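You operate a simulated robot arm through the tools that you are given. There is no shell and no other tool. Be economical: measure what you need, move in short steps, check, and stop when the job is done.

Carry out the task below with a simulated robot arm. There is one attempt and no reset: what you move stays moved.

TASK
Take the clear bag and put it in the drip tray.
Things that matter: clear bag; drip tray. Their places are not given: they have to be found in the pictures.

The check looks at the end state, three seconds after you hand in, the way a careful person would. Anything else that was tipped, shoved, dropped, spilled or broken makes it a failure.

THE ROBOT
A 6-joint arm with a two-finger parallel gripper, fixed in place. Base frame: the origin is at the foot of the arm, x ahead of it, y to its left, z up; the work surface is at about z = 0. Readings come in cm, rad, newtons and seconds.
With the tool pointing down near the work surface it reaches from about 14 to 58 cm from the base axis. Its first joint turns from -1.152 to 1.152 rad. Payload 2.1 kg.
The TCP is the grasp point between the finger pads, 3 cm short of the fingertips. In the tool frame z runs along the fingers and y along their closing line. The gripper opens to 9.4 cm. The fingers are 2.8 cm wide and 1 cm thick; the gripper's body (5 by 9.6 cm) begins 5.5 cm behind the TCP.
Orientation is told as [roll, pitch, yaw] about the base's x, y, z axes, in that order, counted from this pose: with the fingers straight down and closing along the base's y, the tool's x points along the base's -x, its y along +y and its z along -z.

THE INTERFACE
- The arm moves only by the tool play_rows. Its argument "plan" is a list of rows, each an object of numbers (a shift or turn left out is 0, a gripper value left out holds the last): "x", "y", "z": the shift along the base's x, y, z in m; "ax", "ay", "az": the turn, a rotation vector about the base's x, y, z in rad; "jaw": the opening, from 0 (shut) to 1 (fully open). In form: [{"x": .., "y": .., "z": .., "ax": .., "ay": .., "az": .., "jaw": ..}, ...]. A call has 1 to 20 rows; each row is the pose to reach, as a shift and turn from the pose commanded when the call began. A row lasts 0.2 s, in which the tool goes at most 5 cm and 0.15 rad; a call with a longer step from one row to the next is refused whole, and so is a gripper value outside its range. A pose out of reach is approached as far as the arm can. The call stops where the force on the tool passes 40 N (or 10 N more than at its start, if that is more) or the arm is blocked; 0.2 s more then pass. Each finger travels about 7.2 cm/s and halts on what it meets, pressing with about 42 N; the grip force reading is that of the motor and also rises with nothing between the fingers. The clock runs only during rows and for 0.2 s after the last one: add rows that repeat a pose to give the fingers time. It gives the time, the measured TCP pose, the force on the tool (base axes), the opening and the grip force at its end, in the units of the frame above (readings bear some noise).
- Cameras (640 x 400 px; columns grow to the right, rows downward): "scene" is fixed at [5.04, -36.77, 48.2]; the picture's right is [0.84, -0.54, 0.00], its down [-0.32, -0.49, -0.81] and it looks along [0.44, 0.68, -0.58] (base axes); focal length 266 px, centre (320, 200). "wrist" rides on the gripper at [-3.7, 0, -5.8] in the tool frame; the picture's right is [0.00, -1.00, 0.00], its down [0.97, 0.00, -0.24] and it looks along [0.24, 0.00, 0.97] (tool axes); focal length 218 px, centre (320, 200).
- get_image(camera): a new picture of that camera. No time passes.
- measure_at(camera, pixels): for up to 12 pixels [column, row] of the newest picture of that camera ("zoom" is the newest enlarged one), the place [x, y, z] in the base frame of the surface seen there, good to about 0.2 cm. No time passes.
- inspect(camera, box): a new picture of the part [left, top, right, bottom] of that camera's present view, enlarged. No time passes.
- sign_off(): hands the job in; it is judged then, once.

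Go step by step. Measure first, check grasps and placings, and put right what went wrong. The budget is 60 turns and 30 pictures, counting those below and the enlarged ones. Unless the task says otherwise, let go and move clear before handing in, and close with one line.

The tools are called by a JSON object that holds its "fn" and its "kwargs". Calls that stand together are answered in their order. play_rows: Moves the arm, as the interface text tells. Its arguments: {"type":"object","properties":{"plan":{"type":"array"}},"required":["plan"]} The other tools are called the same way: get_image (camera) takes a picture; measure_at (camera, pixels) gives the place of the surface under pixels of a picture; inspect (camera, box) takes an enlarged picture of a part of a camera's view; sign_off () hands the job in.

At the start:

```text
t: 0.0
tcp_pos: [34.2, -9.39, 25.24]
orientation: [0.001, -0.001, 0.0]
wrist_force: [-0.5, 0.2, 0.9]
finger_gap: 9.4
grip_force: 0.1
```

scene: 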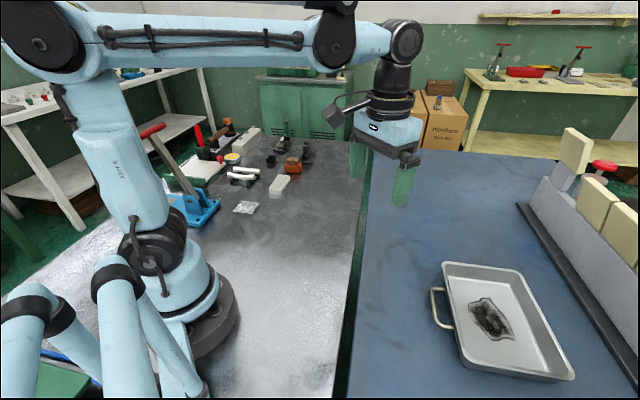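
wrist: 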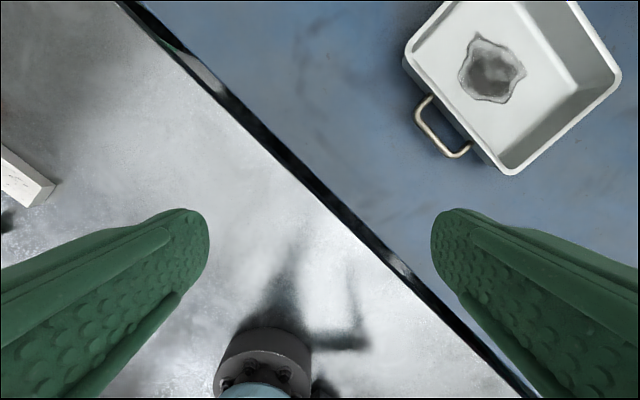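

The tray is at scene (500,320) with a dark stain or puddle in it. A small clear bag may be the one at scene (246,207). I'll enlarge both areas.

{"fn": "inspect", "kwargs": {"camera": "scene", "box": [160, 110, 340, 222]}}

{"fn": "measure_at", "kwargs": {"camera": "scene", "pixels": [[246, 207], [235, 208], [257, 208], [246, 202], [246, 213], [280, 186], [490, 318], [445, 265], [520, 272], [570, 377], [465, 362], [435, 305]]}}

{"fn": "inspect", "kwargs": {"camera": "scene", "box": [420, 250, 600, 390]}}

```text
3.56 times, centred on (250, 166) of scene
```

zoom: 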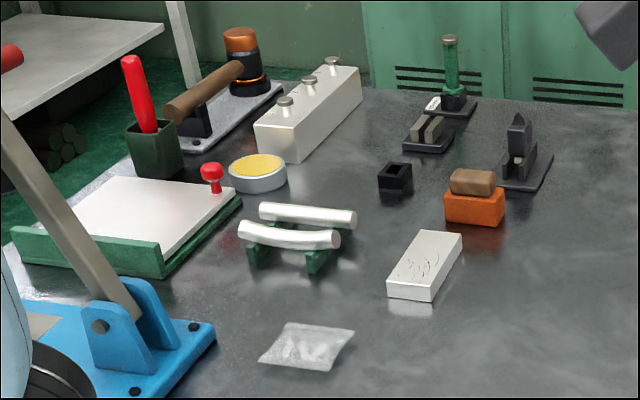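

```text
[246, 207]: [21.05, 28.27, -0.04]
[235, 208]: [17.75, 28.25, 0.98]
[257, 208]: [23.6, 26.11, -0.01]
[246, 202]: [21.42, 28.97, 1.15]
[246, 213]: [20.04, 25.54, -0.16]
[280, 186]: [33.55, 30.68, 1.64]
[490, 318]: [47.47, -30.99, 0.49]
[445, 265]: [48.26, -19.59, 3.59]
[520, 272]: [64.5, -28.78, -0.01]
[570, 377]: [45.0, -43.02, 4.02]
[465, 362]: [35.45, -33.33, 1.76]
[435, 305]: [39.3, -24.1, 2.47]
```

```text
2.86 times, centred on (510, 320) of scene
```

zoom: 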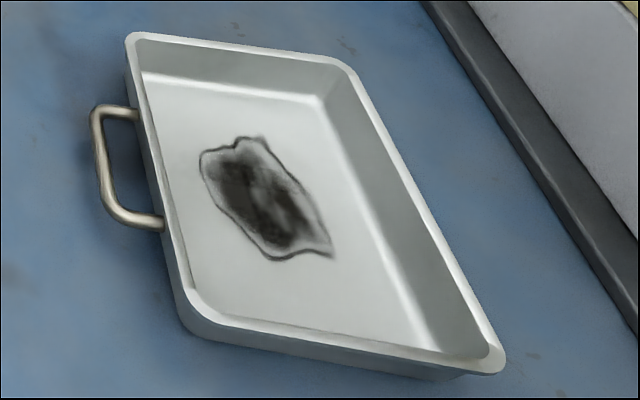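

The clear bag is at about (20.5, 27.5), and the tray is centred near (48, -31). Next to the bag is a blue lever device, so I'll measure that and the other neighbours before moving above the bag.

{"fn": "measure_at", "kwargs": {"camera": "scene", "pixels": [[152, 131], [165, 155], [185, 188], [200, 195], [218, 208], [212, 216], [228, 128], [243, 172], [242, 180], [232, 182], [445, 281], [500, 275]]}}

{"fn": "play_rows", "kwargs": {"plan": [{"y": 0.04}, {"y": 0.08, "x": -0.01}, {"y": 0.12, "x": -0.03}, {"y": 0.16, "x": -0.05}, {"y": 0.19, "x": -0.06}, {"y": 0.22, "x": -0.07}, {"y": 0.25, "x": -0.08}]}}

{"fn": "get_image", "kwargs": {"camera": "wrist"}}

```text
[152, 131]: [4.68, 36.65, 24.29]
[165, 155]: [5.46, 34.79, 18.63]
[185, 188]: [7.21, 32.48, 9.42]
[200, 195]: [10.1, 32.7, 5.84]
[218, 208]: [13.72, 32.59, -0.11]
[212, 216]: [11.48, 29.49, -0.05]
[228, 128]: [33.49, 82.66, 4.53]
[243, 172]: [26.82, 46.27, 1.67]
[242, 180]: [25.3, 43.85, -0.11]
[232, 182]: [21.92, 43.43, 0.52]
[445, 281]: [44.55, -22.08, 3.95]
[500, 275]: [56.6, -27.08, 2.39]
```

```text
t: 1.6
tcp_pos: [26.37, 15.71, 25.44]
orientation: [-0.001, -0.001, 0.0]
wrist_force: [0.2, 0.2, 0.6]
finger_gap: 9.41
grip_force: 0.0
```

```text
25 pictures are left
```

wrist: 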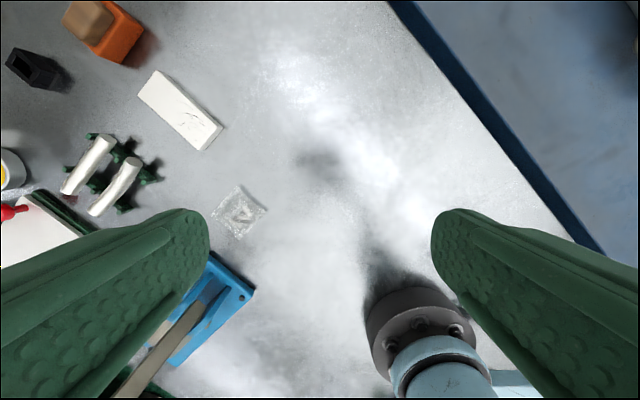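

The bag shows at wrist (240,212). I'll enlarge it to get its shape and height.

{"fn": "inspect", "kwargs": {"camera": "wrist", "box": [192, 180, 288, 240]}}

{"fn": "measure_at", "kwargs": {"camera": "wrist", "pixels": [[240, 212], [240, 186], [212, 212], [238, 237], [267, 211], [228, 200], [252, 224], [228, 224], [252, 200], [240, 205], [233, 212], [247, 215]]}}

```text
6.67 times, centred on (240, 210) of wrist
```

zoom: 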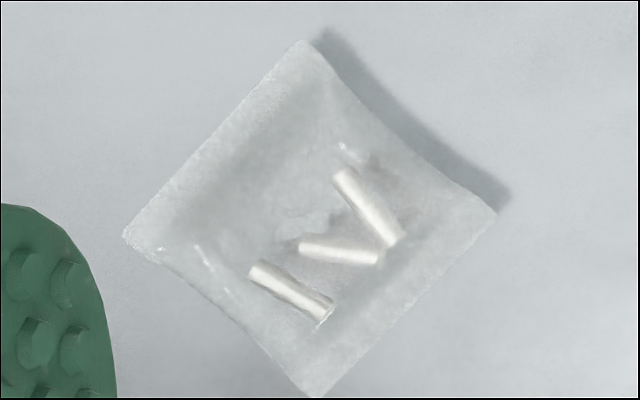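

```text
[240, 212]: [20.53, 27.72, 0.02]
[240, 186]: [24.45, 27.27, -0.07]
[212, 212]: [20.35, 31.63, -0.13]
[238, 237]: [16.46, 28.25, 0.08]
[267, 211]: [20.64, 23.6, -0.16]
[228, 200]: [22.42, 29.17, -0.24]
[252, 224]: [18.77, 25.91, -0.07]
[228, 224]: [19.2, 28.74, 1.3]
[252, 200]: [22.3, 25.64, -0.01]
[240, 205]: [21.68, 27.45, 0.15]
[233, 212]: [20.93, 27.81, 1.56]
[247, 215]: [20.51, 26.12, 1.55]
```

The bag is about 5.6 cm square and 1.6 cm thick, centred near (20.5, 27.4). I'll yaw -0.735 so the fingers close across it well away from the lever, then descend partway.

{"fn": "play_rows", "kwargs": {"plan": [{"x": -0.012, "y": 0.024, "az": -0.147}, {"x": -0.024, "y": 0.048, "az": -0.294}, {"x": -0.036, "y": 0.072, "az": -0.441}, {"x": -0.048, "y": 0.096, "az": -0.588}, {"x": -0.059, "y": 0.117, "az": -0.735}, {"x": -0.059, "y": 0.117, "z": -0.04, "az": -0.735}, {"x": -0.059, "y": 0.117, "z": -0.08, "az": -0.735}, {"x": -0.059, "y": 0.117, "z": -0.12, "az": -0.735}, {"x": -0.059, "y": 0.117, "z": -0.12, "az": -0.735}]}}

{"fn": "get_image", "kwargs": {"camera": "wrist"}}

{"fn": "get_image", "kwargs": {"camera": "scene"}}

```text
t: 3.6
tcp_pos: [20.13, 27.33, 13.28]
orientation: [0.0, -0.001, -0.734]
wrist_force: [-0.3, 0.3, 0.5]
finger_gap: 9.36
grip_force: 0.0
```

```text
23 pictures are left
```

wrist: 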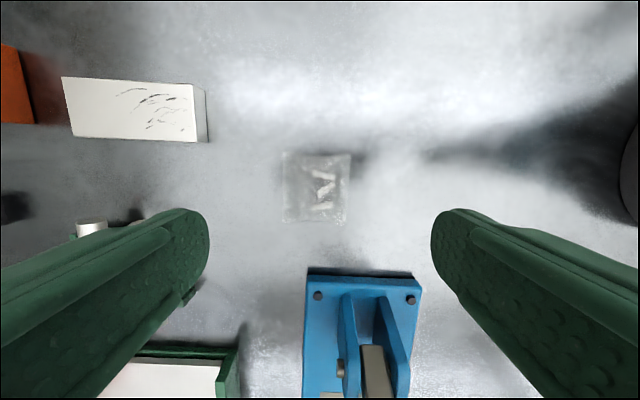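

```text
22 pictures are left
```

scene: 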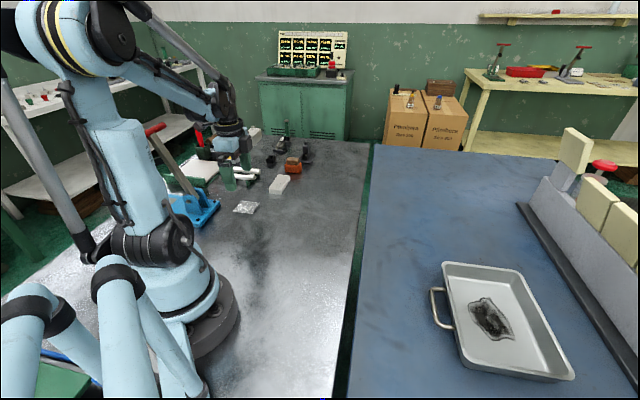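

The bag is centred between the fingers at wrist (317,187), and the blue device is clear of them. I'll descend until the fingertips are just above the surface.

{"fn": "play_rows", "kwargs": {"plan": [{"z": -0.03}, {"z": -0.06}, {"z": -0.08}, {"z": -0.092}, {"z": -0.099}, {"z": -0.099}]}}

{"fn": "get_image", "kwargs": {"camera": "wrist"}}

```text
t: 5.0
tcp_pos: [20.44, 27.38, 3.4]
orientation: [0.0, -0.002, -0.734]
wrist_force: [0.3, -0.2, 0.1]
finger_gap: 9.38
grip_force: 0.1
```

```text
21 pictures are left
```

wrist: 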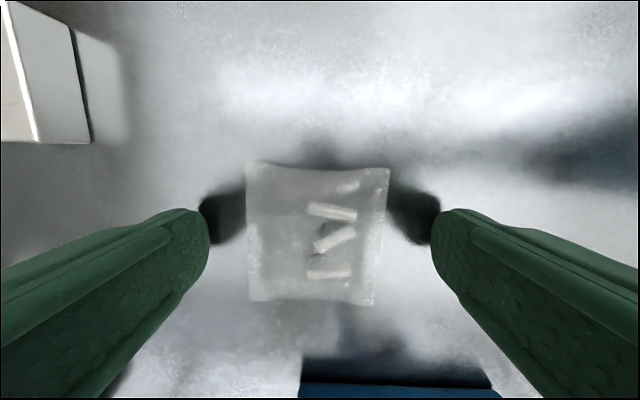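

The bag is centred between the tips at wrist (317,233). I'll drop another 2 mm and close.

{"fn": "play_rows", "kwargs": {"plan": [{"z": -0.002}, {"z": -0.002, "jaw": 0.6}, {"z": -0.002, "jaw": 0.45}, {"z": -0.002, "jaw": 0.3}, {"z": -0.002, "jaw": 0.15}, {"z": -0.002, "jaw": 0}, {"z": -0.002, "jaw": 0}, {"z": -0.002, "jaw": 0}]}}

{"fn": "get_image", "kwargs": {"camera": "wrist"}}

```text
t: 6.8
tcp_pos: [20.37, 27.47, 3.33]
orientation: [0.001, -0.001, -0.734]
wrist_force: [-0.4, -0.5, 0.7]
finger_gap: 5.47
grip_force: 42.0
```

```text
20 pictures are left
```

wrist: 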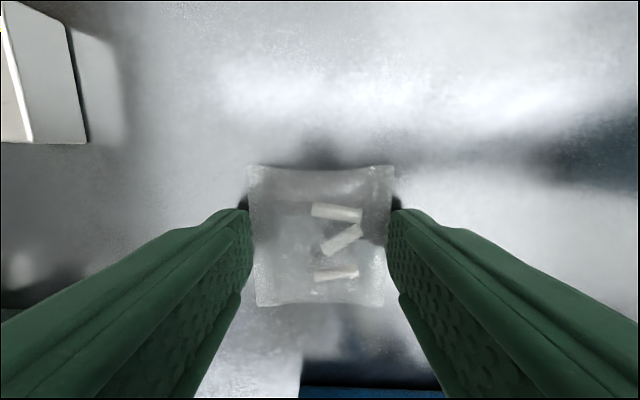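

The fingers stopped at 5.47 cm on the bag with 42 N, so it's gripped. I'll do a small test lift.

{"fn": "play_rows", "kwargs": {"plan": [{"z": 0.01}, {"z": 0.03}, {"z": 0.06}, {"z": 0.09}, {"z": 0.12}, {"z": 0.12}]}}

{"fn": "get_image", "kwargs": {"camera": "wrist"}}

```text
t: 8.2
tcp_pos: [20.4, 27.22, 15.28]
orientation: [-0.001, -0.003, -0.735]
wrist_force: [0.6, -0.7, -0.4]
finger_gap: 5.49
grip_force: 42.2
```

```text
19 pictures are left
```

wrist: 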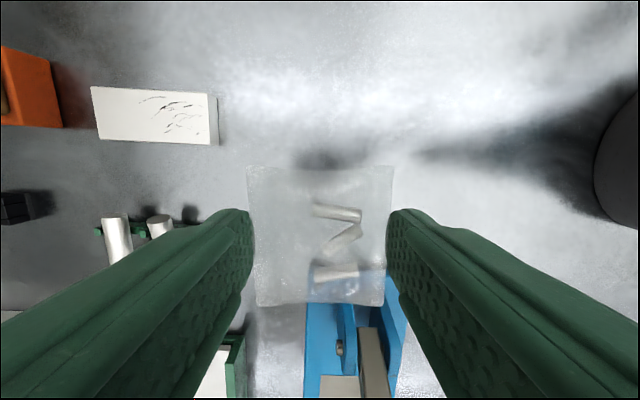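

The bag is securely held. I'll measure the tray's rim and floor precisely before transporting.

{"fn": "measure_at", "kwargs": {"camera": "scene", "pixels": [[446, 264], [515, 272], [570, 374], [464, 358], [455, 310], [465, 280], [510, 290], [545, 355], [475, 340], [500, 330], [485, 305], [550, 330]]}}

{"fn": "play_rows", "kwargs": {"plan": [{"x": 0.02, "y": -0.03}, {"x": 0.04, "y": -0.065}, {"x": 0.06, "y": -0.1}, {"x": 0.08, "y": -0.135}, {"x": 0.1, "y": -0.17}, {"x": 0.12, "y": -0.205}, {"x": 0.14, "y": -0.24}, {"x": 0.16, "y": -0.275}, {"x": 0.18, "y": -0.31}, {"x": 0.19, "y": -0.35}, {"x": 0.2, "y": -0.39}]}}

```text
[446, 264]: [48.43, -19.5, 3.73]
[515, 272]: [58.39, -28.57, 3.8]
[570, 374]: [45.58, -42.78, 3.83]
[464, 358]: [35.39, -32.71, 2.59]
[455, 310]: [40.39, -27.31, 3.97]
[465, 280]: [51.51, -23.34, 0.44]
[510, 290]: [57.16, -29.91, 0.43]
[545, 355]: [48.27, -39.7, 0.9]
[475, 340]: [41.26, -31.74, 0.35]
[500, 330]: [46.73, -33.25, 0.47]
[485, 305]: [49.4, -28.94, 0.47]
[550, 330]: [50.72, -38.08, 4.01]
```

```text
t: 10.6
tcp_pos: [40.44, -11.53, 15.26]
orientation: [0.0, -0.002, -0.733]
wrist_force: [-0.3, 1.1, -1.1]
finger_gap: 5.49
grip_force: 41.9
```

The tray is centred near (47, -31), its floor is at z 0.45 and its rim at about 4. Its long side lines up with the current closing line, so no turn is needed. Next I'll move over it.

{"fn": "play_rows", "kwargs": {"plan": [{"x": 0.012, "y": -0.038}, {"x": 0.024, "y": -0.076}, {"x": 0.036, "y": -0.114}, {"x": 0.048, "y": -0.152}, {"x": 0.06, "y": -0.189}, {"x": 0.06, "y": -0.189, "z": -0.03}, {"x": 0.06, "y": -0.189, "z": -0.03}]}}

{"fn": "get_image", "kwargs": {"camera": "wrist"}}

{"fn": "get_image", "kwargs": {"camera": "scene"}}

```text
t: 12.2
tcp_pos: [46.54, -30.42, 12.28]
orientation: [0.0, -0.003, -0.734]
wrist_force: [0.1, -0.6, -0.8]
finger_gap: 5.46
grip_force: 42.0
```

```text
18 pictures are left
```

wrist: 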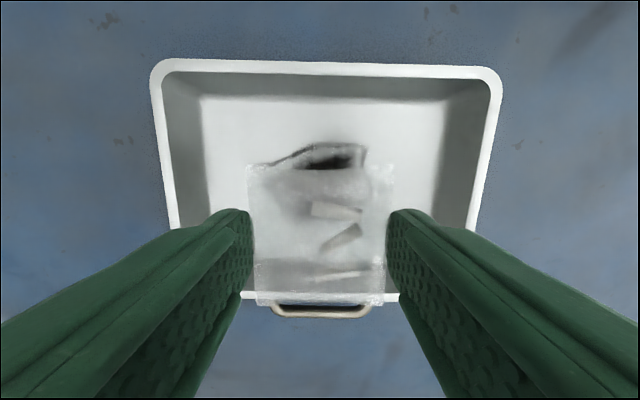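

```text
17 pictures are left
```

scene: 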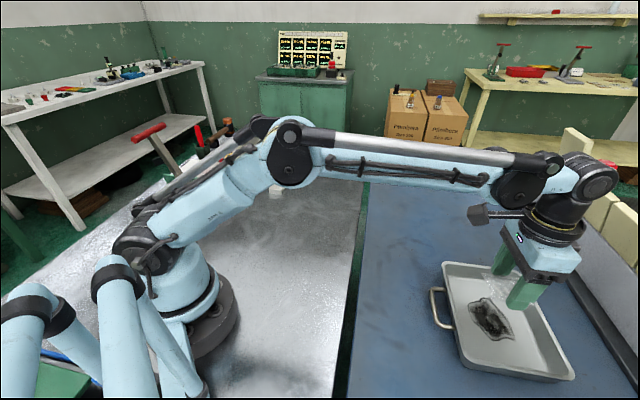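

The bag is over the tray and the fingers are inside the rim. I'll lower to TCP z of about 3.95 (8.3 cm down), which leaves the bag just above the floor.

{"fn": "play_rows", "kwargs": {"plan": [{"z": -0.03}, {"z": -0.055}, {"z": -0.07}, {"z": -0.079}, {"z": -0.083}, {"z": -0.083}]}}

{"fn": "get_image", "kwargs": {"camera": "wrist"}}

```text
t: 13.6
tcp_pos: [46.34, -30.55, 3.86]
orientation: [0.0, -0.003, -0.734]
wrist_force: [0.0, -0.4, 0.2]
finger_gap: 5.49
grip_force: 41.8
```

```text
16 pictures are left
```

wrist: 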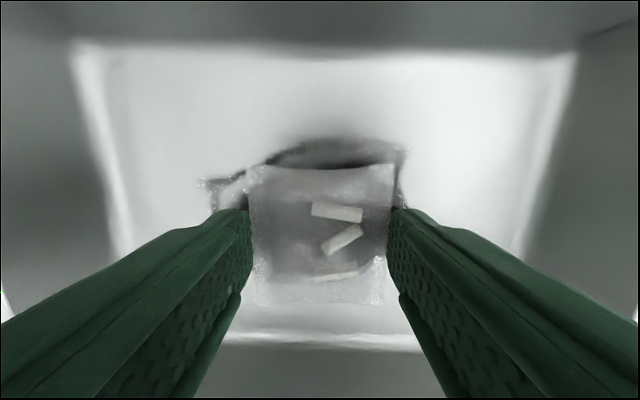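

The bag sits just above the tray floor and inside the walls. I'll open to about 7.5 cm and lift straight up.

{"fn": "play_rows", "kwargs": {"plan": [{"jaw": 0.65}, {"jaw": 0.7}, {"jaw": 0.78}, {"jaw": 0.78}, {"z": 0.015}, {"z": 0.04}, {"z": 0.08}, {"z": 0.12}, {"z": 0.15}, {"z": 0.15}]}}

{"fn": "get_image", "kwargs": {"camera": "wrist"}}

{"fn": "get_image", "kwargs": {"camera": "scene"}}

```text
t: 15.8
tcp_pos: [46.3, -30.5, 18.98]
orientation: [0.0, -0.003, -0.735]
wrist_force: [-0.9, -0.5, -0.4]
finger_gap: 7.33
grip_force: 0.1
```

```text
15 pictures are left
```

wrist: 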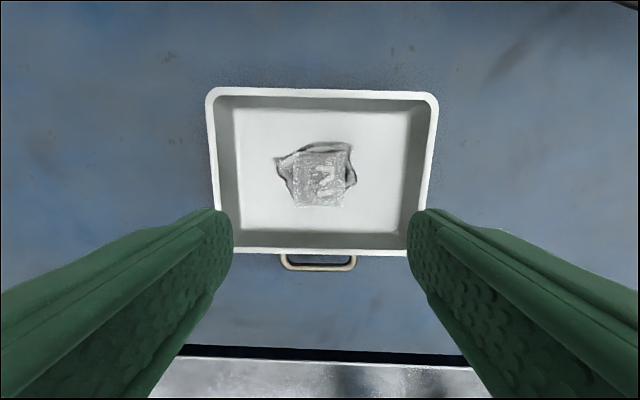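

```text
14 pictures are left
```

scene: 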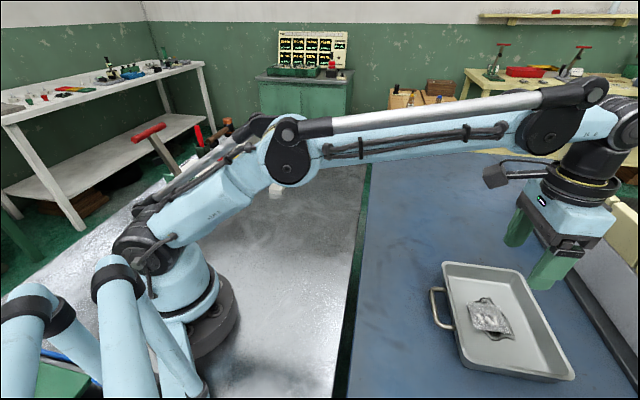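

The bag lies flat in the tray at wrist (320,180). The tray hasn't moved and the gripper is clear, so I'm handing in.

{"fn": "sign_off", "kwargs": {}}

```text
The job is handed in.
```

The clear bag is lying flat in the drip tray, the gripper has let go and moved clear, and I saw nothing else disturbed.
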